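You operate a simulated robot arm through the tools that you are given. There is no shell and no other tool.

Carry out the task below with a simulated robot arm. There is one attempt and no reset: what you move stays moved.

TASK
Sand the slotted block's top smooth, then seat it in the GO tray.
Fine: sand it while the vice grips it; sander back on the green mat; wind the vice open to free the block. Set down upright: hand sander. What is to be rubbed or washed off counts as gone when no trace of it is left.
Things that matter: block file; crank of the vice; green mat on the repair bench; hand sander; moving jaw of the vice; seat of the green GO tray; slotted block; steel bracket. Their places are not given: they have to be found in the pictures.

Only the result counts: the job must be done as asked and must still hold three seconds after the hand-in. Knocking over, shifting, dropping, spilling or breaking anything else fails it.

THE ROBOT
A 7-joint arm with a four-finger gripper, fixed in place. Base frame: the origin is at the foot of the arm, x ahead of it, y to its left, z up. Units: m, rad, N and s.
Its first joint turns from -1.204 to 3.002 rad. Payload 3.67 kg.
The tool frame sits at the grasp point between the pads (the TCP): z along the fingers, y along the line on which they close. The tips reach 0.028 m beyond it. Largest opening 0.112 m; the body of the gripper starts 0.073 m behind the TCP.
Orientation is that of the tool frame in the base frame, as a unit quaternion [x, y, z, w]. With the fingers straight down and closing along the base's y, the tool's x points along the base's -x, its y along +y and its z along -z.

THE INTERFACE
- The arm moves only by the tool arm_command. Its argument "steps" is text: rows parted by semicolons, each of 7 numbers parted by spaces: the turn, a rotation vector about the base's x, y, z in rad, then the shift along the base's x, y, z in m, then the finger opening in m, from 0 to 0.112. In form: wx wy wz tx ty tz hand; .... A call has 1 to 20 rows; each row shifts and turns the commanded pose from where the row before left it. Rows are played at 5 a second. More than 0.05 m and 0.15 rad between two rows, or a gripper value outside its range, and nothing of the call is played. Where a pose cannot be reached the arm comes as near as it can. A force on the tool above 90 N (or 10 N above the force at the start of the call, whichever is more), or a blocked arm, ends the call early, and 0.2 s more pass. The fingers move at their own pace and stop on an object; they squeeze with about 39 N. The grip force told is the motor's: it shows also when the fingers shut on nothing. Time passes only in rows, and 0.2 s behind the last, so rows that do not move let the fingers close. It gives the time, the measured TCP pose, the force on the tool (base axes), the opening and the grip force at its end, in the units of the frame above (readings bear some noise), with the torque about the TCP (base axes, N m) and any sound that the robot's microphone picked up.
- Cameras (640 x 400 px; columns grow to the right, rows downward): "scene" is fixed at [0.0491, -0.6504, 1.3813]; the picture's right is [-0.15, -0.99, 0.00], its down [-0.60, 0.09, -0.79] and it looks along [0.79, -0.12, -0.61] (base axes); focal length 321 px, centre (320, 200). "wrist" rides on the gripper at [0.06, -0.018, -0.104] in the tool frame; the picture's right is [0.29, 0.96, 0.00], its down [-0.80, 0.24, -0.55] and it looks along [-0.53, 0.16, 0.83] (tool axes); focal length 234 px, centre (320, 200).
- get_image(camera): a new picture of that camera. It takes no simulated time.
- lift_body(by): slides the trunk up (or, below 0, down) by that many m; the arm rides with it, the base frame stays. It gives what a move gives, with no picture.
- measure_at(camera, pixels): for up to 12 pixels [column, row] of the newest picture of that camera ("zoom" is the newest enlarged one), the place [x, y, z] in the base frame of the surface seen there, good to about 0.002 m. It takes no simulated time.
- inspect(camera, box): a new picture of the part [left, top, right, bottom] of that camera's present view, enlarged. It takes no simulated time.
- hand_in(): hands the job in; it is judged then, once.

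Open the gripper and draw the arm clear of the work before you hand the job in, unless the task says otherwise.

The tools are called after "Request:" as name(argument=value, ...) on one line, values as JSON. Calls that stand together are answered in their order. arm_command: Moves the arm, as the interface text tells. Its arguments: {"type":"object","properties":{"steps":{"type":"string"}},"required":["steps"]} The other tools are called the same way: lift_body (by) slides the trunk up or down; get_image (camera) takes a picture; measure_at (camera, pixels) gives the place of the surface under pixels of a picture; inspect (camera, box) takes an enlarged picture of a part of a camera's view; hand_in () hands the job in.

At the start:

```text
clock: 0.0
tcp_pos: [0.4262, -0.5969, 1.1961]
ee_rot: [0.0, 1.0, 0.001, 0.0]
force: [-0.1, 0.9, 0.4]
wrist_torque: [0.03, 0.03, 0.0]
grip_width: 0.1119
finger_force: 0.1
trunk travel left (down, up): [-0.725, 0.115]
```

scene: 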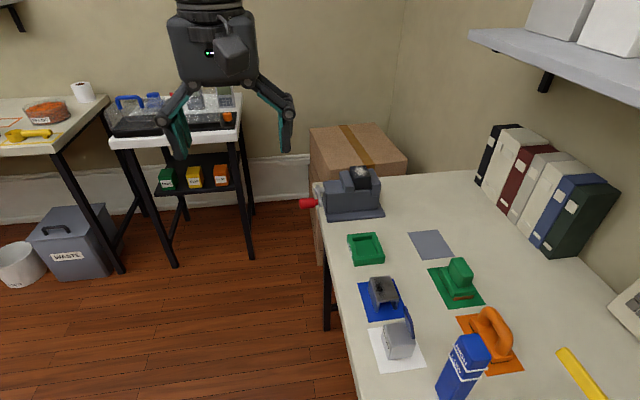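
wrist: 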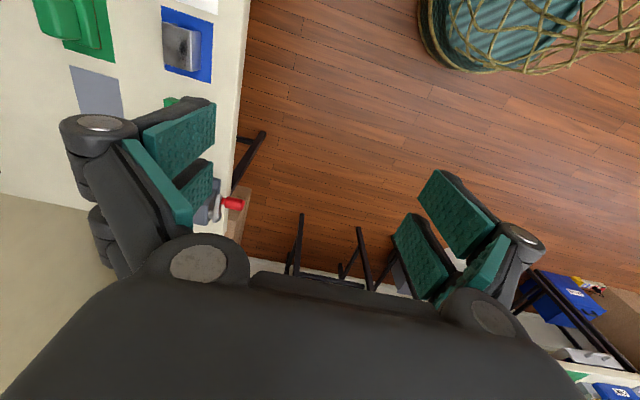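

The scene picture shows the repair bench with the vice near (350,195), a green tray (366,248), blue mat with a grey block (383,293), and green mat with green thing (460,280). I'll enlarge the views to identify them.

Request:
inspect(camera="scene", box=[290, 150, 410, 225])

Request:
inspect(camera="scene", box=[330, 220, 530, 345])

Request:
inspect(camera="scene", box=[340, 260, 560, 398])

Request:
inspect(camera="scene", box=[0, 60, 260, 222])

```text
5.33 times, centred on (350, 188) of scene
```

zoom: 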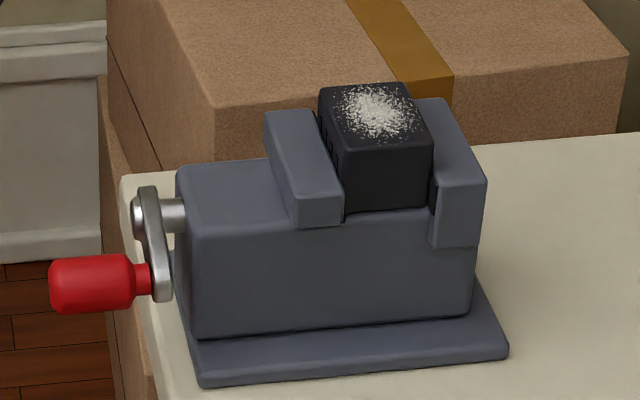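

```text
3.20 times, centred on (430, 282) of scene
```

zoom: 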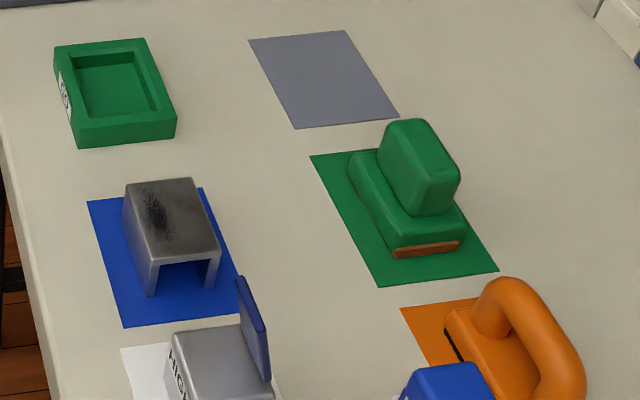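

```text
2.90 times, centred on (450, 329) of scene
```

zoom: 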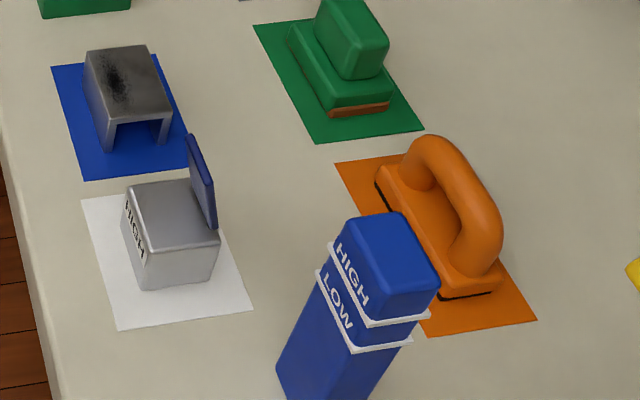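

```text
2.46 times, centred on (130, 141) of scene
```

zoom: 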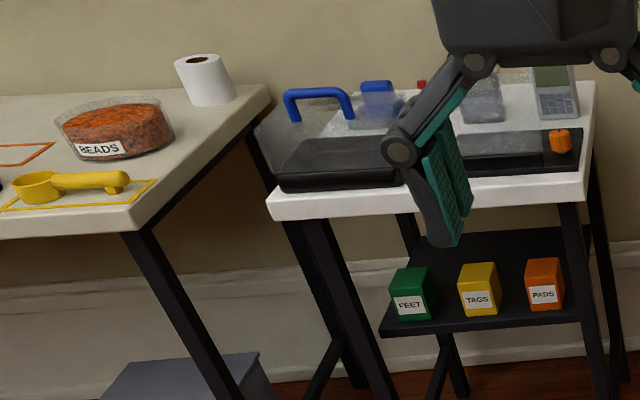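

The slotted block (black, with pale rough patch on top) already sits in the vice; the green thing with a brown sole on the green mat is the hand sander. I'll zoom on the vice again and measure it.

Request:
inspect(camera="scene", box=[290, 150, 410, 225])

Request:
measure_at(camera="zoom", pixels=[[325, 92], [405, 88], [430, 138], [342, 150], [375, 112], [302, 120], [320, 210], [460, 180], [440, 105], [340, 185], [390, 180], [455, 210]])

Request:
measure_at(camera="zoom", pixels=[[90, 262], [90, 285], [60, 285], [125, 285], [142, 280], [160, 280], [148, 210], [172, 215], [138, 218], [200, 360], [500, 345], [430, 365]])

Request:
measure_at(camera="zoom", pixels=[[200, 180], [250, 180], [300, 260], [195, 320], [465, 300], [330, 110], [270, 115], [295, 220], [340, 215], [435, 240], [470, 240], [560, 250]])

```text
5.33 times, centred on (350, 188) of scene
```

zoom: 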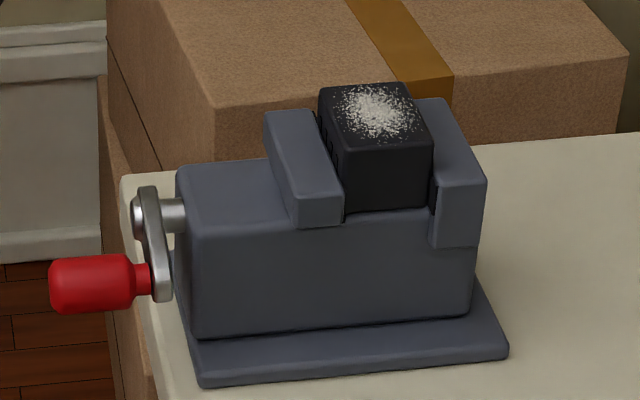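

```text
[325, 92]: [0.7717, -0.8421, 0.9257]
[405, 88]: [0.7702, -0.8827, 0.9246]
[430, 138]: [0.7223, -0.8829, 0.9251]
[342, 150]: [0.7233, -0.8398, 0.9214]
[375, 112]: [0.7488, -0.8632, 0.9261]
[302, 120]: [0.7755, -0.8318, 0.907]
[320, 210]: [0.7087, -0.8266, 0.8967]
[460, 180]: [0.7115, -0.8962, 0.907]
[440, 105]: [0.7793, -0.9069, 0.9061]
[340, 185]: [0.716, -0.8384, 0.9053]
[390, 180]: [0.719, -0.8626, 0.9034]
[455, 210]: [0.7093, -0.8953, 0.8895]
```

```text
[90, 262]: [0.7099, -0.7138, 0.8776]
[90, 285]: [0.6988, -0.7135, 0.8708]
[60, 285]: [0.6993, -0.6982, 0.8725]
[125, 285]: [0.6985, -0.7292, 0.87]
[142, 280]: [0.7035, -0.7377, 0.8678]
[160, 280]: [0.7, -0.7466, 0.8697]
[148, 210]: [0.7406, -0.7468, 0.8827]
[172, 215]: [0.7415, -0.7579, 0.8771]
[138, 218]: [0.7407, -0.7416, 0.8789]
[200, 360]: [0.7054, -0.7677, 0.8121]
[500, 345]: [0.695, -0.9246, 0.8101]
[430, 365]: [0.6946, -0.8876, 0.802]
```

```text
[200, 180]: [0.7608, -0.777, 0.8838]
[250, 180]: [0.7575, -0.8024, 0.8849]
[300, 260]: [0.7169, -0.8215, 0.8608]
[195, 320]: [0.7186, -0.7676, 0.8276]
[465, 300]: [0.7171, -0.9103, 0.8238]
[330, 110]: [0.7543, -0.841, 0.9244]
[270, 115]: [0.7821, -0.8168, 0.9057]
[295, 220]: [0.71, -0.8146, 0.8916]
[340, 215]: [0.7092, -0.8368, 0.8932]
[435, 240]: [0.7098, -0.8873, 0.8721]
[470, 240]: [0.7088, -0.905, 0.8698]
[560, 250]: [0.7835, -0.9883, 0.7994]
```

The block top spans x 0.719–0.773, y −0.839 to −0.884 at z≈0.925, with jaw tops at 0.907. Now I'll measure the tray, sander, mats and neighbours.

Request:
inspect(camera="scene", box=[340, 220, 500, 320])

Request:
measure_at(camera="zoom", pixels=[[30, 60], [145, 55], [180, 160], [65, 175], [100, 100], [60, 80], [135, 70], [155, 130], [75, 140], [50, 120], [100, 170], [20, 90]])

Request:
measure_at(camera="zoom", pixels=[[350, 195], [440, 185], [580, 335], [440, 355], [440, 165], [480, 160], [520, 220], [470, 245], [450, 200], [490, 230], [410, 205], [450, 295]])

Request:
measure_at(camera="zoom", pixels=[[535, 285], [455, 308], [500, 300], [420, 230], [530, 260], [275, 50], [390, 40], [450, 140], [330, 155], [150, 230], [120, 240], [230, 300]])

```text
4.00 times, centred on (420, 270) of scene
```

zoom: 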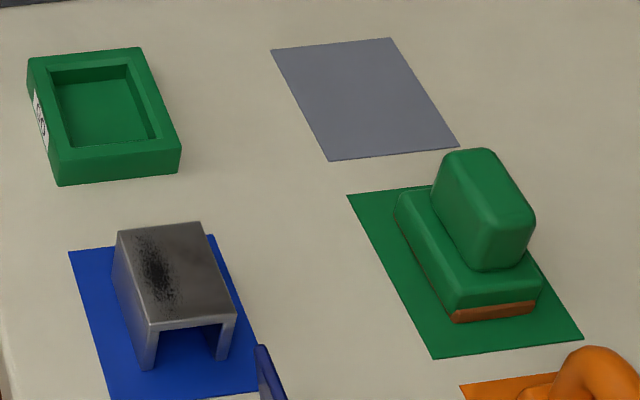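

```text
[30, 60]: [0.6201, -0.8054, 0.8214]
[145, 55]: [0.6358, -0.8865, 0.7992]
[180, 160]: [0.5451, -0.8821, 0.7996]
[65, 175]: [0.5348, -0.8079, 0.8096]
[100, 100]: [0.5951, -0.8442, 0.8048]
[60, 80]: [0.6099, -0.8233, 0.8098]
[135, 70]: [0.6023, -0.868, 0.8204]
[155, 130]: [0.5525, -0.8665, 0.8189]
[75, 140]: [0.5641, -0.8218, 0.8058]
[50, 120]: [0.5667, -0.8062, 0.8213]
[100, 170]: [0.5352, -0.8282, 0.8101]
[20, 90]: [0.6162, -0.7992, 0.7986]
```

```text
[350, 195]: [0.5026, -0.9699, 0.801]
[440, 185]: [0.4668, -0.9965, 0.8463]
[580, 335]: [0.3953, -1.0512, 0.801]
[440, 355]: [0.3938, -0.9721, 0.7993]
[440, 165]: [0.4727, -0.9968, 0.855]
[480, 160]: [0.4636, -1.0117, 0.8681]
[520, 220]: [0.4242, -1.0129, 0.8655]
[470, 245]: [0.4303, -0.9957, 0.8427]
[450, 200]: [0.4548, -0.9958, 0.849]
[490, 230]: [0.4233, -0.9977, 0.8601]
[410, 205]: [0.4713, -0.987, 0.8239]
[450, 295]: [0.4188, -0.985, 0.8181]
```

```text
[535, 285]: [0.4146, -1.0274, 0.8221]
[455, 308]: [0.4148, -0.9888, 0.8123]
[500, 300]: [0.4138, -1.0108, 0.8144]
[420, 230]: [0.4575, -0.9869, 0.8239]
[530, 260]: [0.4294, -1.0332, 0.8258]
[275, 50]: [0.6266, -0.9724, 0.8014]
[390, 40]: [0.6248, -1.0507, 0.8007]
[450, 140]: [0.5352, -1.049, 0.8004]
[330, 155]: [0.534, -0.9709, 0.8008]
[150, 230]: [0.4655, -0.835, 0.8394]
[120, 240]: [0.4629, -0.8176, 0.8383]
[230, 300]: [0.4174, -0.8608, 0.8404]
```

Everything lies 1.0–1.14 m from the base, so I'll check reach carefully. First I move the open hand at height toward the sander (0.445, −1.012) in small steps and look.

Request:
arm_command(steps="0 0 0 0 -0.05 0 0.112; 0 0 0 0 -0.05 0 0.112; 0 0 0 0 -0.05 0 0.112; 0 0 0 0 -0.05 0 0.112; 0 0 0 0 0 0 0.112")

```text
clock: 1.2
tcp_pos: [0.4223, -0.8006, 1.1942]
ee_rot: [0.0, 1.0, 0.001, 0.0]
force: [-0.6, -0.2, 0.9]
wrist_torque: [0.03, -0.03, 0.01]
grip_width: 0.1119
finger_force: 0.1
trunk travel left (down, up): [-0.725, 0.115]
```

The hand reached y −0.80 at z 1.19 without trouble. I'll continue toward y −1.0.

Request:
arm_command(steps="0 0 0 0 -0.05 0 0.112; 0 0 0 0 -0.05 0 0.112; 0 0 0 0 -0.05 0 0.112; 0 0 0 0 -0.05 0 0.112; 0 0 0 0 0 0 0.112")

Request:
get_image(camera="scene")

Request:
get_image(camera="wrist")

```text
clock: 2.4
tcp_pos: [0.426, -1.0032, 1.191]
ee_rot: [0.0, 1.0, 0.003, 0.001]
force: [-0.5, 0.5, 0.0]
wrist_torque: [-0.02, -0.09, 0.0]
grip_width: 0.1123
finger_force: 0.1
trunk travel left (down, up): [-0.725, 0.115]
```

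```text
taken
```

scene: 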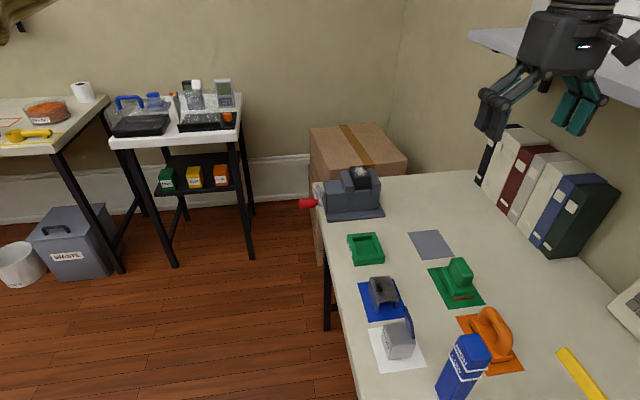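

```text
taken
```

wrist: 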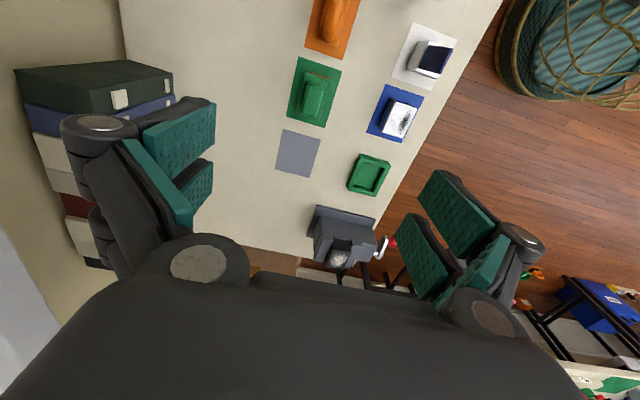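

The arm is now at (0.426, −1.003, 1.191), above the sander area; the wrist view shows the sander at about (314,95) and vice at (345,235). I'll zoom on both in the wrist view to measure.

Request:
inspect(camera="wrist", box=[264, 40, 376, 110])

Request:
measure_at(camera="zoom", pixels=[[240, 210], [370, 210], [240, 460], [310, 320], [280, 220], [330, 220], [270, 350], [320, 380], [200, 100], [430, 150], [350, 300], [230, 300]])

```text
5.71 times, centred on (320, 75) of wrist
```

zoom: 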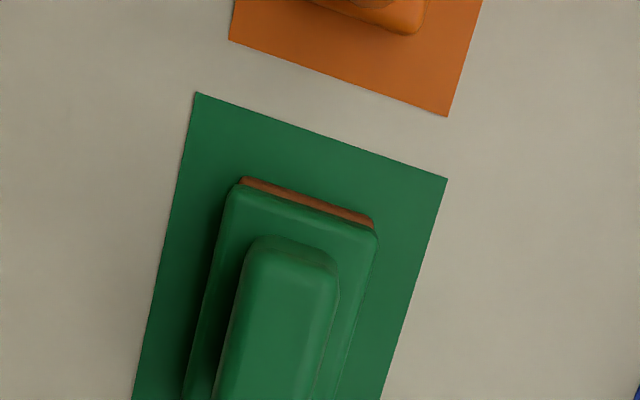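

```text
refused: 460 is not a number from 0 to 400
```

The zoom shows the sander clearly but cut off; I'll recentre and measure its handle and base.

Request:
inspect(camera="wrist", box=[258, 52, 370, 130])

Request:
measure_at(camera="zoom", pixels=[[265, 125], [410, 165], [225, 115], [450, 130], [285, 180], [350, 200], [250, 300], [320, 320], [300, 250], [190, 320], [360, 330], [330, 150]])

Request:
inspect(camera="wrist", box=[290, 190, 418, 270])

```text
5.13 times, centred on (314, 91) of wrist
```

zoom: 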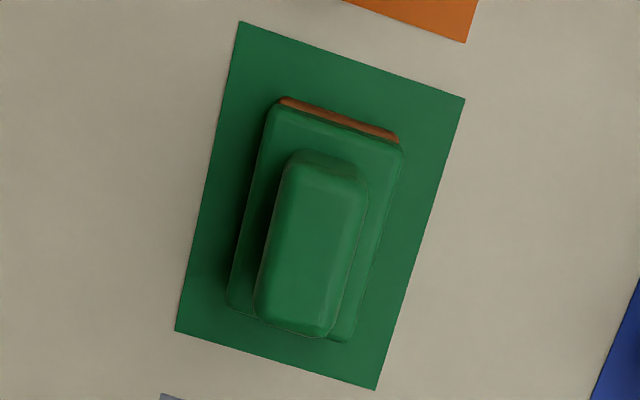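

```text
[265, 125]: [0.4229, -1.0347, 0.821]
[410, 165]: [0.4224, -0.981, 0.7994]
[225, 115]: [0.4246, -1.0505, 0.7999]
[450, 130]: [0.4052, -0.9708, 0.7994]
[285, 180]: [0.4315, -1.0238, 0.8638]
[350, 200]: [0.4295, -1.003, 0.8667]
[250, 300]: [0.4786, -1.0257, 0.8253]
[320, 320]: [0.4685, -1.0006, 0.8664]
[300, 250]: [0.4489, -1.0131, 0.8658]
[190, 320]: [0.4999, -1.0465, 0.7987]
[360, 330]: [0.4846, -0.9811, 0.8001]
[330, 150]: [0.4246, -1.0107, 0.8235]
```

```text
5.00 times, centred on (354, 230) of wrist
```

zoom: 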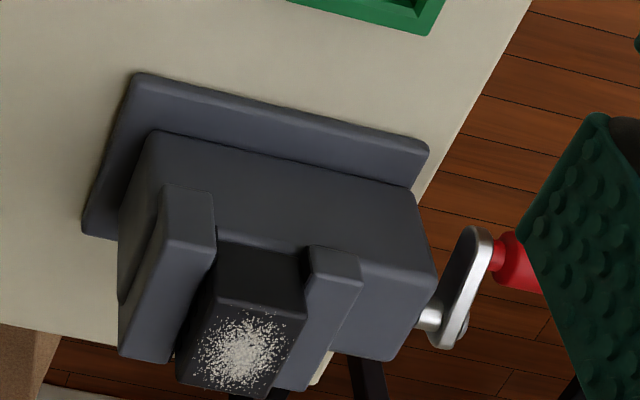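

The sander's handle is centred near (0.448, −1.012), top z 0.867, about 27 mm wide in y. I align above it and then lower the trunk by 0.2 m so the arm keeps its reach at bench height.

Request:
arm_command(steps="0 0 0 0.022 -0.008 0 0.09; 0 0 0 0 0 0 0.09; 0 0 0 0 0 0 0.09")

Request:
lift_body(by=-0.15)

Request:
get_image(camera="scene")

Request:
get_image(camera="wrist")

```text
clock: 3.2
tcp_pos: [0.4517, -0.9951, 1.2022]
ee_rot: [0.0, 1.0, -0.003, 0.001]
force: [0.9, -0.4, 0.1]
wrist_torque: [0.09, 0.12, -0.03]
grip_width: 0.0899
finger_force: 0.1
trunk travel left (down, up): [-0.725, 0.115]
```

```text
clock: 5.0
tcp_pos: [0.4502, -0.9961, 1.0534]
ee_rot: [0.0, 1.0, -0.004, 0.0]
force: [1.1, -1.8, 0.7]
wrist_torque: [0.06, 0.13, 0.0]
grip_width: 0.0899
finger_force: 0.0
trunk travel left (down, up): [-0.575, 0.265]
```

```text
taken
```

scene: 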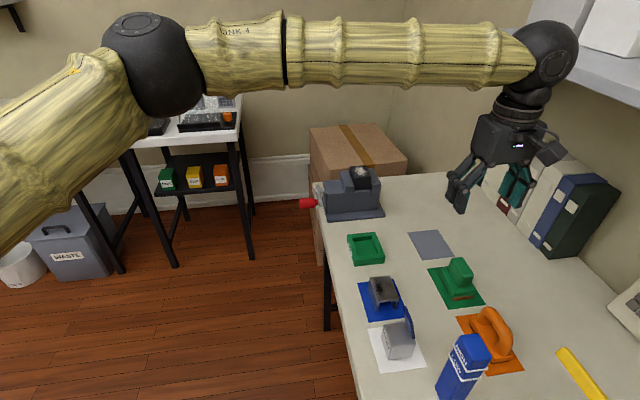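

```text
taken
```

wrist: 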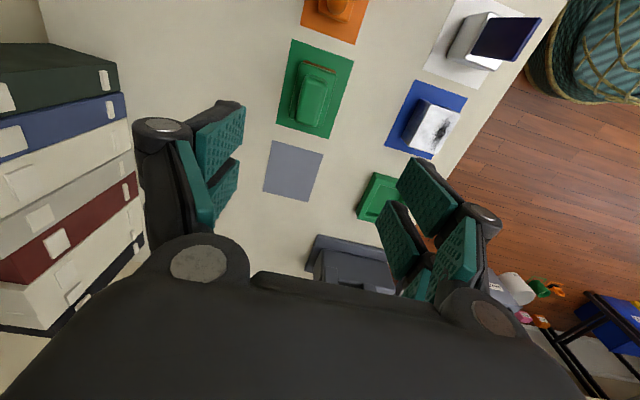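

The arm is now at (0.450, −0.996, 1.053) with the elbow visible at (150,60) in the scene. I check that the arm can get to y −1.012 at this height.

Request:
arm_command(steps="0 0 0 0 -0.006 0 0.09; 0 0 0 0 0 -0.02 0.09; 0 0 0 0 0 0 0.09; 0 0 0 0 0 0 0.09")

```text
clock: 6.0
tcp_pos: [0.45, -1.0158, 1.021]
ee_rot: [0.001, 1.0, 0.001, 0.001]
force: [-0.7, 1.0, -0.7]
wrist_torque: [-0.03, -0.06, 0.0]
grip_width: 0.0898
finger_force: 0.1
trunk travel left (down, up): [-0.575, 0.265]
```

The TCP reads (0.450, −1.016, 1.021), close to the commanded pose with a few mm offset. I descend to about 0.92 and look again before gripping.

Request:
arm_command(steps="0 0 0 0 0.002 -0.04 0.08; 0 0 0 0 0.002 -0.04 0.08; 0 0 0 0 0 -0.02 0.08; 0 0 0 0 0 0 0.08; 0 0 0 0 0 0 0.08")

Request:
get_image(camera="wrist")

Request:
inspect(camera="scene", box=[400, 160, 560, 320])

```text
clock: 7.2
tcp_pos: [0.4481, -1.0137, 0.9197]
ee_rot: [0.0, 1.0, 0.004, 0.0]
force: [-1.1, 1.6, -0.2]
wrist_torque: [-0.02, -0.09, 0.0]
grip_width: 0.0799
finger_force: 0.1
trunk travel left (down, up): [-0.575, 0.265]
```

```text
taken
```

wrist: 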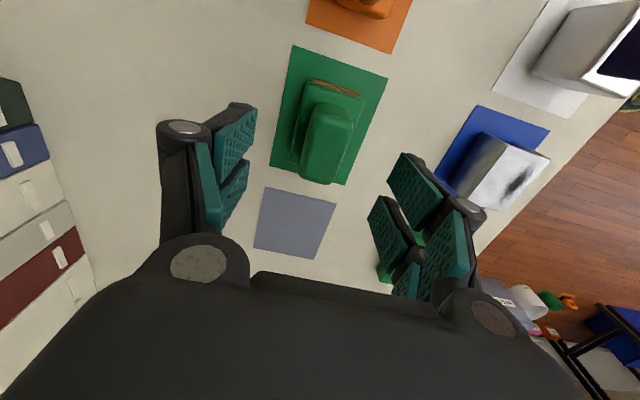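

```text
2.50 times, centred on (480, 240) of scene
```

zoom: 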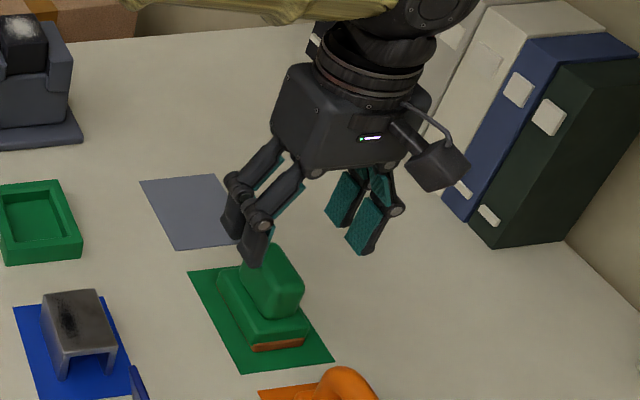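

The hand is directly over the handle (TCP 0.448, −1.014, 0.920). I go down to about 0.858 and close on the handle.

Request:
arm_command(steps="0 0 0 0 0.001 -0.03 0.07; 0 0 0 0 0 -0.02 0.07; 0 0 0 0 0 -0.01 0.07; 0 0 0 0 0 0 0.07; 0 0 0 0 0 0 0.07")

Request:
inspect(camera="scene", box=[400, 180, 528, 320])

```text
clock: 8.3
tcp_pos: [0.449, -1.0028, 0.8671]
ee_rot: [0.0, 1.0, -0.001, 0.0]
force: [0.5, 0.3, 0.2]
wrist_torque: [0.05, 0.01, -0.04]
grip_width: 0.0701
finger_force: 0.1
trunk travel left (down, up): [-0.575, 0.265]
```

```text
2.86 times, centred on (464, 250) of scene
```

zoom: 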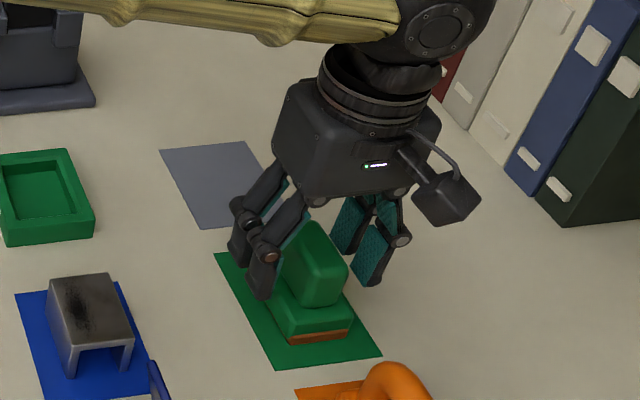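

The reading gives (0.449, −1.003, 0.867); I hold still one call to see how noisy the readings are, while correcting y slightly.

Request:
arm_command(steps="0 0 0 0 0 0 0.07; 0 0 0 0 0 0 0.07")

Request:
arm_command(steps="0 0 0 0 -0.004 -0.006 0.07; 0 0 0 0 0 0 0.07; 0 0 0 0 0 0 0.07")

```text
clock: 8.9
tcp_pos: [0.4499, -1.0107, 0.8609]
ee_rot: [0.0, 1.0, 0.002, -0.001]
force: [-0.4, -0.1, -1.5]
wrist_torque: [-0.05, 0.02, 0.05]
grip_width: 0.0699
finger_force: 0.1
trunk travel left (down, up): [-0.575, 0.265]
```

```text
clock: 9.8
tcp_pos: [0.4495, -1.0078, 0.8603]
ee_rot: [-0.001, 1.0, -0.001, 0.0]
force: [0.0, -0.7, -0.1]
wrist_torque: [0.03, 0.03, 0.0]
grip_width: 0.0699
finger_force: 0.1
trunk travel left (down, up): [-0.575, 0.265]
```

The arm swings a little before settling; handle centre is y≈−1.011. I nudge −0.003 in y, wait, then close with idle rows.

Request:
arm_command(steps="0 0 0 0 -0.002 -0.001 0.07; 0 0 0 0 0 0 0.07; 0 0 0 0 0 0 0.07; 0 0 0 0 0 0 0.07; 0 0 0 0 0 0 0.07; 0 0 0 0 0 0 0.07")

Request:
arm_command(steps="0 0 0 0 0 0 0.05; 0 0 0 0 0 0 0.03; 0 0 0 0 0 0 0.015; 0 0 0 0 0 0 0.015; 0 0 0 0 0 0 0.015")

Request:
inspect(camera="scene", box=[400, 180, 528, 320])

```text
clock: 11.2
tcp_pos: [0.449, -1.0129, 0.8545]
ee_rot: [0.0, 1.0, 0.002, -0.001]
force: [-0.5, 0.7, -0.4]
wrist_torque: [-0.01, -0.03, -0.04]
grip_width: 0.0697
finger_force: 0.1
trunk travel left (down, up): [-0.575, 0.265]
```

```text
clock: 12.3
tcp_pos: [0.4495, -1.0108, 0.8587]
ee_rot: [0.0, 1.0, 0.0, 0.0]
force: [-0.4, -0.3, -0.5]
wrist_torque: [-0.01, 0.01, 0.01]
grip_width: 0.0295
finger_force: 39.7
trunk travel left (down, up): [-0.575, 0.265]
```

```text
2.86 times, centred on (464, 250) of scene
```

zoom: 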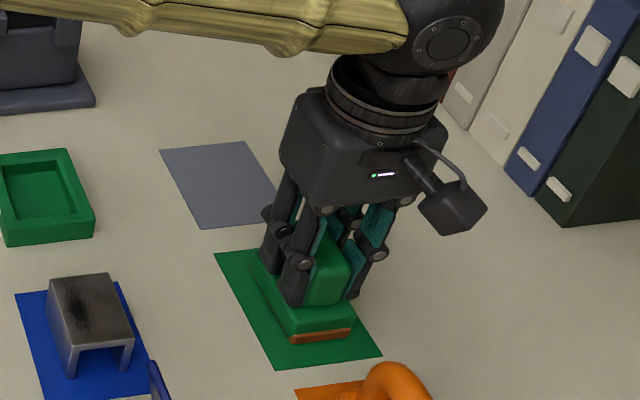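

The sander is gripped (width 0.0295, 39.7 N). I lift it straight up 0.2 m, gently at first.

Request:
arm_command(steps="0 0 0 0 0 0.01 0.015; 0 0 0 0 0 0.02 0.015; 0 0 0 0 0 0.03 0.015; 0 0 0 0 0 0.03 0.015; 0 0 0 0 0 0.03 0.015; 0 0 0 0 0 0.03 0.015; 0 0 0 0 0 0.03 0.015; 0 0 0 0 0 0.02 0.015; 0 0 0 0 0 0 0.015; 0 0 0 0 0 0 0.015; 0 0 0 0 0 0 0.015")

Request:
get_image(camera="scene")

```text
clock: 14.8
tcp_pos: [0.4518, -1.0133, 1.0552]
ee_rot: [0.0, 1.0, 0.002, 0.0]
force: [-0.3, 0.5, -1.0]
wrist_torque: [-0.01, -0.03, -0.03]
grip_width: 0.0295
finger_force: 39.4
trunk travel left (down, up): [-0.575, 0.265]
```

```text
taken
```

scene: 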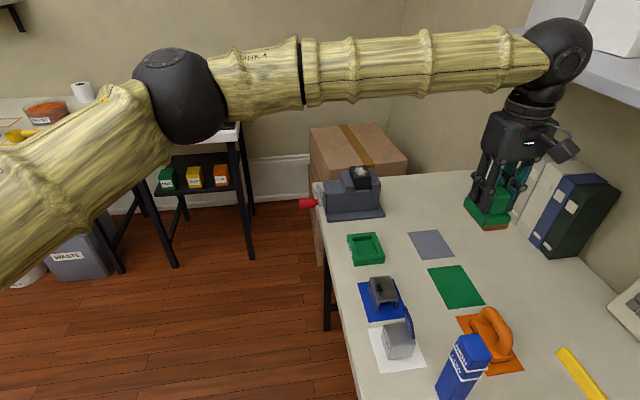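

The sander is lifted cleanly and the mat is empty at (456,285). Now I carry it at z≈1.055 to above the block (0.746, −0.8615).

Request:
arm_command(steps="0 0 0 0.03 0.015 0 0.015; 0 0 0 0.03 0.015 0 0.015; 0 0 0 0.03 0.015 0 0.015; 0 0 0 0.03 0.015 0 0.015; 0 0 0 0.03 0.015 0 0.015; 0 0 0 0.03 0.015 0 0.015; 0 0 0 0.03 0.015 0 0.015; 0 0 0 0.03 0.015 0 0.015; 0 0 0 0.03 0.015 0 0.015; 0 0 0 0.024 0.016 0 0.015; 0 0 0 0 0 0 0.015; 0 0 0 0 0 0 0.015; 0 0 0 0 0 0 0.015; 0 0 0 0 0 0 0.015")

Request:
get_image(camera="scene")

Request:
get_image(camera="wrist")

```text
clock: 17.8
tcp_pos: [0.7459, -0.858, 1.0589]
ee_rot: [-0.001, 1.0, -0.001, 0.0]
force: [0.3, 0.4, 0.1]
wrist_torque: [-0.01, 0.02, -0.02]
grip_width: 0.0295
finger_force: 39.2
trunk travel left (down, up): [-0.575, 0.265]
```

```text
taken
```

scene: 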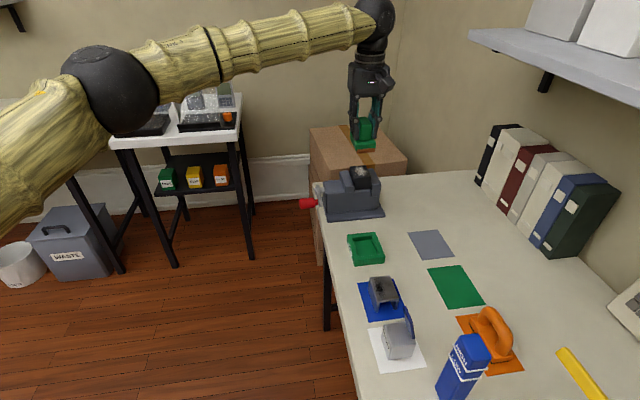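

```text
taken
```

wrist: 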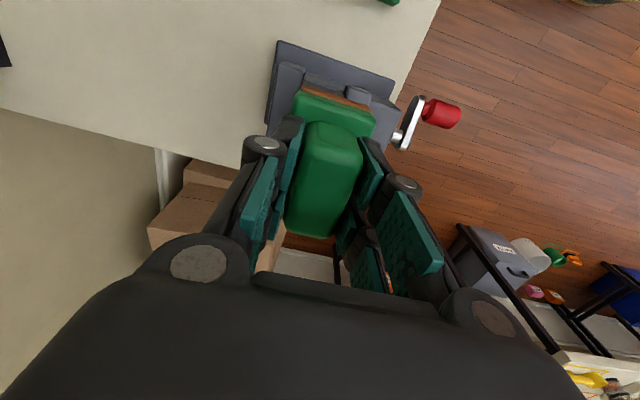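

The sander is above the block. The wrist view shows the crank clearly at (425,115), so I measure it now.

Request:
inspect(camera="wrist", box=[352, 70, 480, 150])

Request:
measure_at(camera="zoom", pixels=[[385, 165], [460, 185], [530, 200], [460, 150], [450, 240], [350, 170], [310, 140], [235, 370], [215, 340], [300, 250], [200, 350], [260, 360]])

Request:
inspect(camera="scene", box=[290, 170, 370, 220])

Request:
measure_at(camera="zoom", pixels=[[140, 225], [140, 245], [140, 265], [140, 285], [140, 300], [90, 265], [200, 265], [228, 210], [235, 280], [220, 150], [210, 170], [255, 175]])

```text
5.00 times, centred on (416, 110) of wrist
```

zoom: 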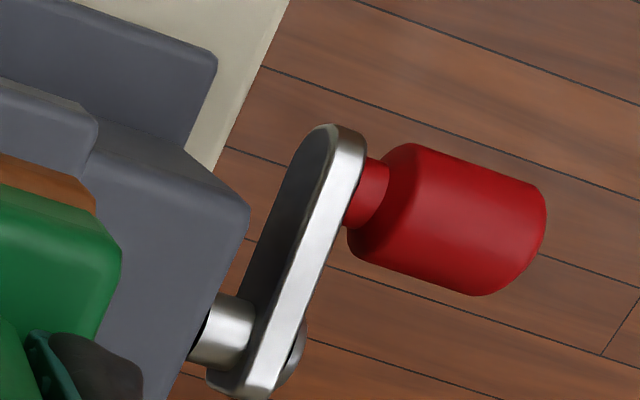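

```text
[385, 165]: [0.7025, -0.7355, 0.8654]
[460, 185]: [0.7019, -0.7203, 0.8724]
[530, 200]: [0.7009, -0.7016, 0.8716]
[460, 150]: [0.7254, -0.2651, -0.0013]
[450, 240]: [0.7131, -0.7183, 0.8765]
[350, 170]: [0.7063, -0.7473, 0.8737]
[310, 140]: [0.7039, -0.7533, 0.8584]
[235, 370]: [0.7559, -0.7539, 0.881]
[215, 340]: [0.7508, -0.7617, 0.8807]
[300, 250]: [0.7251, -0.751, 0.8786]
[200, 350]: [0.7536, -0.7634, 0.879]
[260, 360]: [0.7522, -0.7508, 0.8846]
```

```text
8.00 times, centred on (330, 195) of scene
```

zoom: 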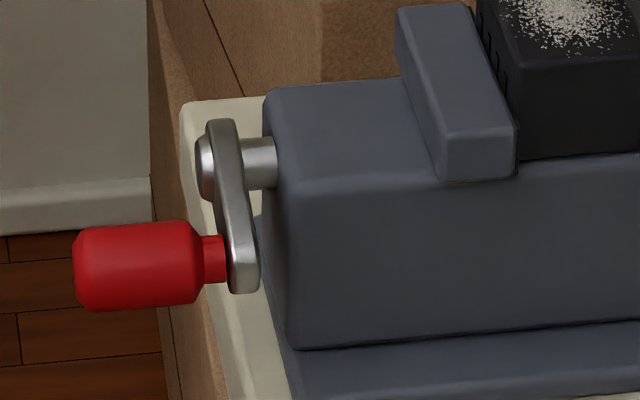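

```text
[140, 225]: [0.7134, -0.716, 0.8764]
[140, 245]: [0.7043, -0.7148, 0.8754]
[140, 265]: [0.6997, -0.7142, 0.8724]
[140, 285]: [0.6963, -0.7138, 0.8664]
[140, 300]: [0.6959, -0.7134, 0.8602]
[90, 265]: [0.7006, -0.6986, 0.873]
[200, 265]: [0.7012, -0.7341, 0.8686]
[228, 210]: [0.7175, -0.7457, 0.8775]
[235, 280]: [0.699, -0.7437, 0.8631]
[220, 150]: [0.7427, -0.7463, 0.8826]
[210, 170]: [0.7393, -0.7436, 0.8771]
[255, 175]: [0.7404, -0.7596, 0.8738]
```

The handle's axis is at about (0.7105, 0.862) in x–z with 0.0295 diameter, and the shaft at about (0.751, 0.870), so crank radius ≈0.041. Now I lower the sander close to the block top (contact expected at TCP z≈0.984).

Request:
arm_command(steps="0 0 0 0 -0.002 -0.025 0.015; 0 0 0 0 0 -0.02 0.015; 0 0 0 0 0 -0.01 0.015; 0 0 0 0 0 0 0.015; 0 0 0 0 0 0 0.015; 0 0 0 0 0 0 0.015; 0 0 0 0 0 0 0.015; 0 0 0 0 0 0 0.015")

Request:
inspect(camera="scene", box=[310, 120, 430, 200])

```text
clock: 19.6
tcp_pos: [0.7449, -0.8637, 1.0018]
ee_rot: [0.0, 1.0, 0.0, 0.0]
force: [0.1, 0.8, -0.5]
wrist_torque: [-0.01, 0.0, 0.03]
grip_width: 0.0293
finger_force: 38.9
trunk travel left (down, up): [-0.575, 0.265]
```

```text
5.00 times, centred on (370, 160) of scene
```

zoom: 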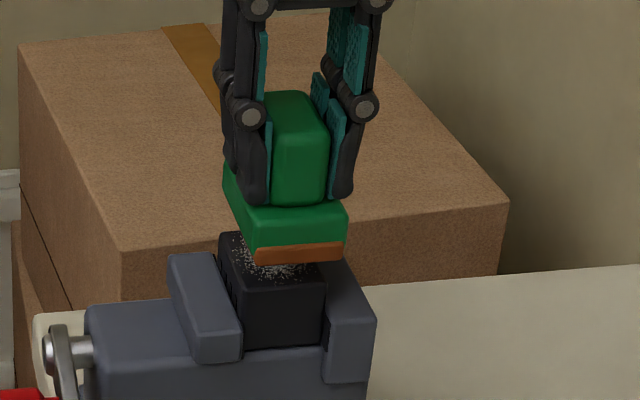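

The sander hovers ~17 mm over the block. I lower 14 mm and then in small steps, watching the vertical force.

Request:
arm_command(steps="0 0 0 0 0 -0.007 0.015; 0 0 0 0 0 -0.005 0.015; 0 0 0 0 0 -0.002 0.015; 0 0 0 0 0 0 0.015; 0 0 0 0 0 0 0.015; 0 0 0 0 0 0 0.015")

Request:
arm_command(steps="0 0 0 0 0 -0.002 0.015; 0 0 0 0 0 -0.002 0.015; 0 0 0 0 0 0 0.015; 0 0 0 0 0 0 0.015")

```text
clock: 20.9
tcp_pos: [0.7451, -0.863, 0.9867]
ee_rot: [0.001, 1.0, 0.0, 0.0]
force: [-0.2, 0.1, -1.0]
wrist_torque: [0.02, 0.02, -0.03]
grip_width: 0.0294
finger_force: 39.0
trunk travel left (down, up): [-0.575, 0.265]
```

```text
clock: 21.9
tcp_pos: [0.7432, -0.8631, 0.9837]
ee_rot: [0.0, 1.0, 0.0, 0.0]
force: [-1.7, -0.7, -0.3]
wrist_torque: [-0.01, -0.01, -0.02]
grip_width: 0.0295
finger_force: 38.7
trunk travel left (down, up): [-0.575, 0.265]
```

The TCP is at 0.984 with nearly no force, so contact is imminent. I press down a few more mm.

Request:
arm_command(steps="0 0 0 0 0 -0.003 0.015; 0 0 0 0 0 0 0.015; 0 0 0 0 0 0 0.015; 0 0 0 0 0 0 0.015")

Request:
arm_command(steps="0 0 0 0 0 -0.003 0.015; 0 0 0 0 0 0 0.015; 0 0 0 0 0 0 0.015; 0 0 0 0 0 0 0.015")

```text
clock: 22.9
tcp_pos: [0.7442, -0.8625, 0.9812]
ee_rot: [0.0, 1.0, 0.0, 0.0]
force: [2.2, -1.6, 8.7]
wrist_torque: [-0.12, -0.18, -0.02]
grip_width: 0.0296
finger_force: 39.0
trunk travel left (down, up): [-0.575, 0.265]
```

```text
clock: 23.9
tcp_pos: [0.7433, -0.8622, 0.9806]
ee_rot: [0.0, 1.0, -0.001, 0.001]
force: [6.2, -6.4, 28.3]
wrist_torque: [-0.22, -0.41, -0.04]
grip_width: 0.0295
finger_force: 39.2
trunk travel left (down, up): [-0.575, 0.265]
```

Contact force is about 28 N after 3 mm of press; I ease up 1 mm and rub back and forth along x with some y travel.

Request:
arm_command(steps="0 0 0 0 0 0.001 0.015; 0 0 0 0.015 0 0 0.015; 0 0 0 -0.02 0 0 0.015; 0 0 0 -0.015 0 0 0.015; 0 0 0 0.02 0.005 0 0.015; 0 0 0 0.02 0 0 0.015; 0 0 0 -0.02 0 0 0.015; 0 0 0 -0.02 0.005 0 0.015; 0 0 0 0.02 0 0 0.015; 0 0 0 0.02 -0.01 0 0.015; 0 0 0 -0.02 -0.005 0 0.015; 0 0 0 -0.02 -0.005 0 0.015; 0 0 0 0.02 0 0 0.015; 0 0 0 0.02 0.005 0 0.015; 0 0 0 -0.02 0 0 0.015; 0 0 0 -0.02 0.005 0 0.015; 0 0 0 0.02 0 0 0.015; 0 0 0 0 0 0 0.015")

Request:
inspect(camera="scene", box=[310, 120, 430, 200])

```text
clock: 27.8
tcp_pos: [0.7426, -0.8634, 0.9821]
ee_rot: [0.001, 1.0, 0.0, 0.0]
force: [-5.5, -1.9, 13.2]
wrist_torque: [-0.08, 0.27, 0.01]
grip_width: 0.0294
finger_force: 39.0
trunk travel left (down, up): [-0.575, 0.265]
```

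```text
5.00 times, centred on (370, 160) of scene
```

zoom: 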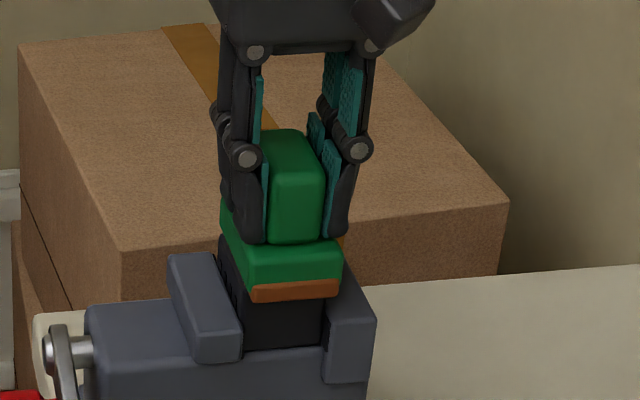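

The sander rides flat on the block with ~13 N. I do another round of strokes with wider y coverage, then lift to look.

Request:
arm_command(steps="0 0 0 0.02 0.01 -0.001 0.015; 0 0 0 -0.02 0 0 0.015; 0 0 0 -0.02 0 0 0.015; 0 0 0 0.02 0 0 0.015; 0 0 0 0.02 -0.01 0 0.015; 0 0 0 -0.02 0 0 0.015; 0 0 0 -0.02 0 0 0.015; 0 0 0 0.02 0 0 0.015; 0 0 0 0.02 -0.01 0 0.015; 0 0 0 -0.02 0 0 0.015; 0 0 0 -0.02 0 0 0.015; 0 0 0 0.02 0.005 0 0.015; 0 0 0 0.02 0.005 0 0.015; 0 0 0 -0.02 0.005 0 0.015; 0 0 0 -0.02 0 0 0.015; 0 0 0 0.02 -0.005 0 0.015; 0 0 0 0 0 0 0.015")

Request:
arm_command(steps="0 0 0 0 0 0.01 0.015; 0 0 0 0 0 0.03 0.015; 0 0 0 0 0 0.03 0.015; 0 0 0 0 0 0.02 0.015; 0 0 0 0 0 0 0.015; 0 0 0 0 0 0 0.015; 0 0 0 0 0 0 0.015")

Request:
inspect(camera="scene", box=[310, 120, 430, 200])

Request:
inspect(camera="scene", box=[336, 155, 392, 190])

```text
clock: 31.4
tcp_pos: [0.7392, -0.865, 0.9818]
ee_rot: [0.001, 1.0, -0.002, 0.001]
force: [-6.1, -0.4, 17.5]
wrist_torque: [0.0, 0.27, -0.03]
grip_width: 0.0298
finger_force: 39.3
trunk travel left (down, up): [-0.575, 0.265]
```

```text
clock: 33.0
tcp_pos: [0.744, -0.8631, 1.0673]
ee_rot: [0.0, 1.0, 0.0, 0.0]
force: [-1.1, 0.5, -0.9]
wrist_torque: [0.0, 0.0, 0.0]
grip_width: 0.0295
finger_force: 39.0
trunk travel left (down, up): [-0.575, 0.265]
```

```text
5.00 times, centred on (370, 160) of scene
```

zoom: 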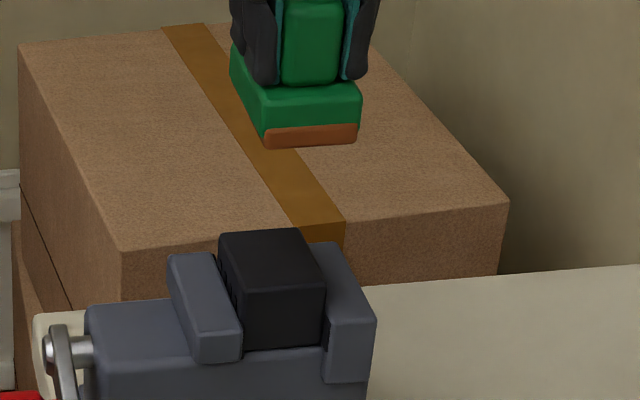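

```text
11.43 times, centred on (364, 172) of scene
```

zoom: 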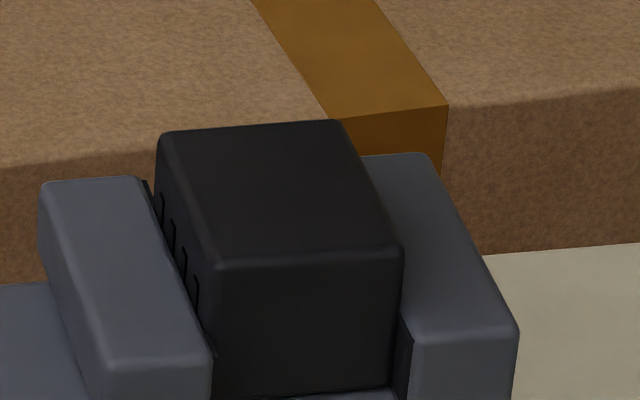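

The block top is now uniformly black with no specks left. I carry the sander back over the green mat (0.449, −1.011).

Request:
arm_command(steps="0 0 0 -0.03 -0.015 0 0.015; 0 0 0 -0.03 -0.015 0 0.015; 0 0 0 -0.03 -0.015 0 0.015; 0 0 0 -0.03 -0.015 0 0.015; 0 0 0 -0.03 -0.015 0 0.015; 0 0 0 -0.03 -0.015 0 0.015; 0 0 0 -0.03 -0.015 0 0.015; 0 0 0 -0.03 -0.015 0 0.015; 0 0 0 -0.03 -0.015 0 0.015; 0 0 0 -0.025 -0.013 0 0.015; 0 0 0 0 0 0 0.015; 0 0 0 0 0 0 0.015; 0 0 0 0 0 0 0.015; 0 0 0 0 0 0 0.015; 0 0 0 0 0 0 0.015")

Request:
get_image(camera="scene")

Request:
inspect(camera="scene", box=[336, 155, 392, 190])

```text
clock: 36.1
tcp_pos: [0.4479, -1.0088, 1.0736]
ee_rot: [-0.001, 1.0, -0.001, 0.0]
force: [0.4, -0.5, -1.4]
wrist_torque: [0.03, 0.04, 0.0]
grip_width: 0.0295
finger_force: 39.2
trunk travel left (down, up): [-0.575, 0.265]
```

```text
taken
```

scene: 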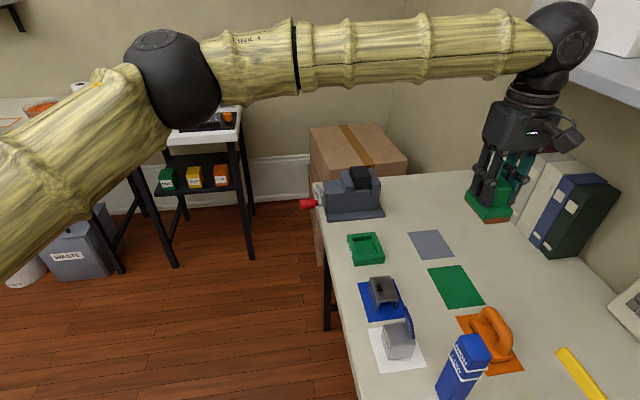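

```text
11.43 times, centred on (364, 172) of scene
```

zoom: 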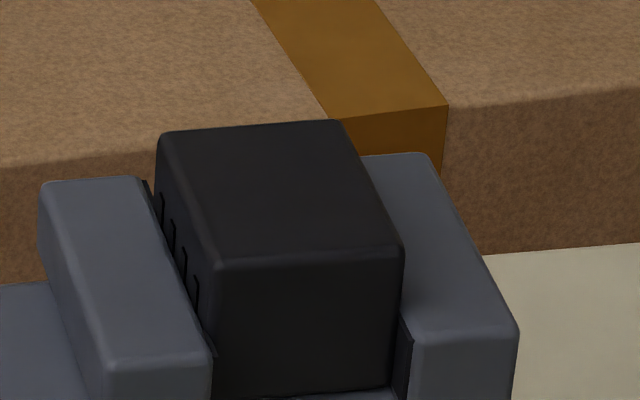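

The sander hangs above its mat at z 1.074. I descend 0.19 m, then check before the last few mm.

Request:
arm_command(steps="0 0 0 0 -0.002 -0.04 0.015; 0 0 0 0 0 -0.04 0.015; 0 0 0 0 0 -0.04 0.015; 0 0 0 0 0 -0.04 0.015; 0 0 0 0 0 -0.025 0.015; 0 0 0 0 0 -0.01 0.015; 0 0 0 0 0 0 0.015; 0 0 0 0 0 0 0.015; 0 0 0 0 0 0 0.015; 0 0 0 0 0 0 0.015; 0 0 0 0 0 0 0.015; 0 0 0 0 0 0 0.015")

Request:
inspect(camera="scene", box=[400, 220, 528, 320])

```text
clock: 38.8
tcp_pos: [0.4474, -1.0191, 0.8681]
ee_rot: [0.0, 1.0, 0.002, -0.001]
force: [-0.5, -0.2, -1.2]
wrist_torque: [-0.04, -0.03, 0.01]
grip_width: 0.0294
finger_force: 39.1
trunk travel left (down, up): [-0.575, 0.265]
```

```text
4.00 times, centred on (464, 270) of scene
```

zoom: 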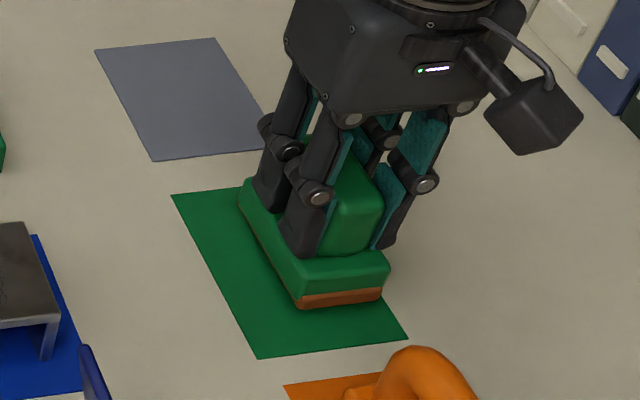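

The y reading is −1.019, slightly off; I wait a moment to let sway settle and shift +0.005 in y.

Request:
arm_command(steps="0 0 0 0.001 0.005 0 0.015; 0 0 0 0 0 0 0.015; 0 0 0 0 0 0 0.015; 0 0 0 0 0 0 0.015")

Request:
arm_command(steps="0 0 0 0 0 0 0.015; 0 0 0 0 0 0 0.015")

Request:
arm_command(steps="0 0 0 0 0 0 0.015; 0 0 0 0 0 0 0.015; 0 0 0 0 0 0 0.015")

```text
clock: 39.8
tcp_pos: [0.4494, -1.0059, 0.8787]
ee_rot: [0.0, 1.0, -0.001, 0.0]
force: [0.4, 0.4, -1.9]
wrist_torque: [0.06, 0.05, 0.01]
grip_width: 0.0295
finger_force: 39.4
trunk travel left (down, up): [-0.575, 0.265]
```

```text
clock: 40.4
tcp_pos: [0.4497, -1.0077, 0.8733]
ee_rot: [0.0, 1.0, 0.0, 0.0]
force: [-0.1, 0.0, -1.1]
wrist_torque: [0.01, 0.02, 0.01]
grip_width: 0.0293
finger_force: 38.9
trunk travel left (down, up): [-0.575, 0.265]
```

```text
clock: 41.1
tcp_pos: [0.4496, -1.0119, 0.8717]
ee_rot: [0.0, 1.0, 0.001, 0.0]
force: [0.7, 0.8, -0.7]
wrist_torque: [-0.01, -0.04, -0.02]
grip_width: 0.0296
finger_force: 39.2
trunk travel left (down, up): [-0.575, 0.265]
```

The sway decays around (0.450, −1.010, 0.873). I lower gently 12 mm in small steps to touch down at ≈0.859.

Request:
arm_command(steps="0 0 0 0 0 -0.003 0.015; 0 0 0 0 0 -0.003 0.015; 0 0 0 0 0 -0.002 0.015; 0 0 0 0 0 -0.002 0.015; 0 0 0 0 0 0 0.015; 0 0 0 0 0 0 0.015; 0 0 0 0 0 0 0.015; 0 0 0 0 0 0 0.015")

Request:
arm_command(steps="0 0 0 0 0 -0.002 0.015; 0 0 0 0 0 -0.001 0.015; 0 0 0 0 0 0 0.015; 0 0 0 0 0 0 0.015; 0 0 0 0 0 0 0.015")

```text
clock: 43.0
tcp_pos: [0.45, -1.0116, 0.8613]
ee_rot: [0.001, 1.0, 0.002, 0.0]
force: [-0.5, 1.0, -0.7]
wrist_torque: [0.0, -0.07, 0.02]
grip_width: 0.0294
finger_force: 39.3
trunk travel left (down, up): [-0.575, 0.265]
```

```text
clock: 44.1
tcp_pos: [0.451, -1.006, 0.8625]
ee_rot: [0.0, 1.0, -0.001, 0.0]
force: [0.6, -0.9, -1.8]
wrist_torque: [0.03, 0.03, 0.02]
grip_width: 0.0295
finger_force: 39.5
trunk travel left (down, up): [-0.575, 0.265]
```

Force still shows no contact (z −1.8 N is just the sander's weight). I lower a few more mm.

Request:
arm_command(steps="0 0 0 0 -0.002 -0.002 0.015; 0 0 0 0 0 -0.001 0.015; 0 0 0 0 0 0 0.015; 0 0 0 0 0 0 0.015; 0 0 0 0 0 0 0.015")

Request:
inspect(camera="scene", box=[400, 220, 528, 320])

```text
clock: 45.4
tcp_pos: [0.4511, -1.0108, 0.856]
ee_rot: [0.0, 1.0, 0.001, -0.001]
force: [0.0, 0.2, -0.8]
wrist_torque: [-0.02, -0.01, 0.0]
grip_width: 0.0297
finger_force: 38.7
trunk travel left (down, up): [-0.575, 0.265]
```

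```text
4.00 times, centred on (464, 270) of scene
```

zoom: 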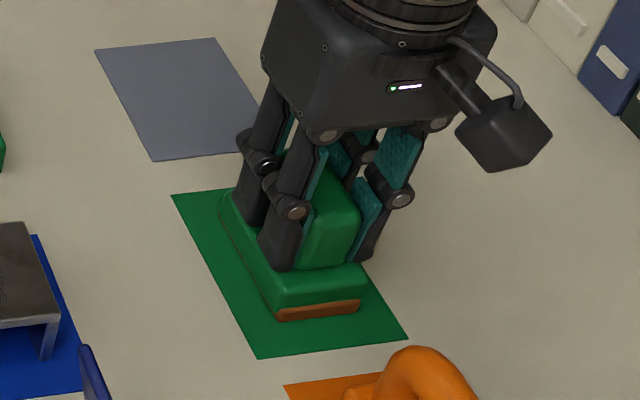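

The sander looks about on the mat; force is not yet positive. I lower 2 more mm.

Request:
arm_command(steps="0 0 0 0 0 -0.002 0.015; 0 0 0 0 0 0 0.015; 0 0 0 0 0 0 0.015; 0 0 0 0 0 0 0.015")

```text
clock: 46.4
tcp_pos: [0.4488, -1.0083, 0.8552]
ee_rot: [0.001, 1.0, 0.0, 0.0]
force: [0.4, -0.3, 1.2]
wrist_torque: [0.01, -0.06, -0.02]
grip_width: 0.0298
finger_force: 39.0
trunk travel left (down, up): [-0.575, 0.265]
```

The force went to +1.2 N, so the sole is touching the mat. One more mm for firm contact, then I'll open slowly.

Request:
arm_command(steps="0 0 0 0 0 -0.001 0.015; 0 0 0 0 0 0 0.015; 0 0 0 0 0 0 0.015; 0 0 0 0 0 0 0.015")

Request:
arm_command(steps="0 0 0 0 0 0 0.034; 0 0 0 0 0 0 0.045; 0 0 0 0 0 0 0.06; 0 0 0 0 0 0 0.07; 0 0 0 0 0 0 0.07; 0 0 0 0 0 0 0.07")

Request:
inspect(camera="scene", box=[400, 220, 528, 320])

```text
clock: 47.4
tcp_pos: [0.4504, -1.0098, 0.856]
ee_rot: [0.0, 1.0, 0.0, -0.001]
force: [-0.8, 2.8, 16.6]
wrist_torque: [0.13, 0.13, -0.02]
grip_width: 0.0296
finger_force: 39.1
trunk travel left (down, up): [-0.575, 0.265]
```

```text
clock: 48.8
tcp_pos: [0.4504, -1.0109, 0.8535]
ee_rot: [0.0, 1.0, 0.001, 0.0]
force: [-0.2, -0.6, 0.1]
wrist_torque: [-0.03, -0.04, -0.01]
grip_width: 0.0701
finger_force: 0.1
trunk travel left (down, up): [-0.575, 0.265]
```

```text
4.00 times, centred on (464, 270) of scene
```

zoom: 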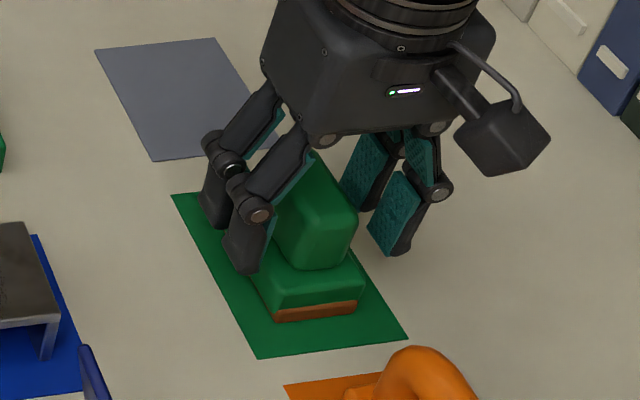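

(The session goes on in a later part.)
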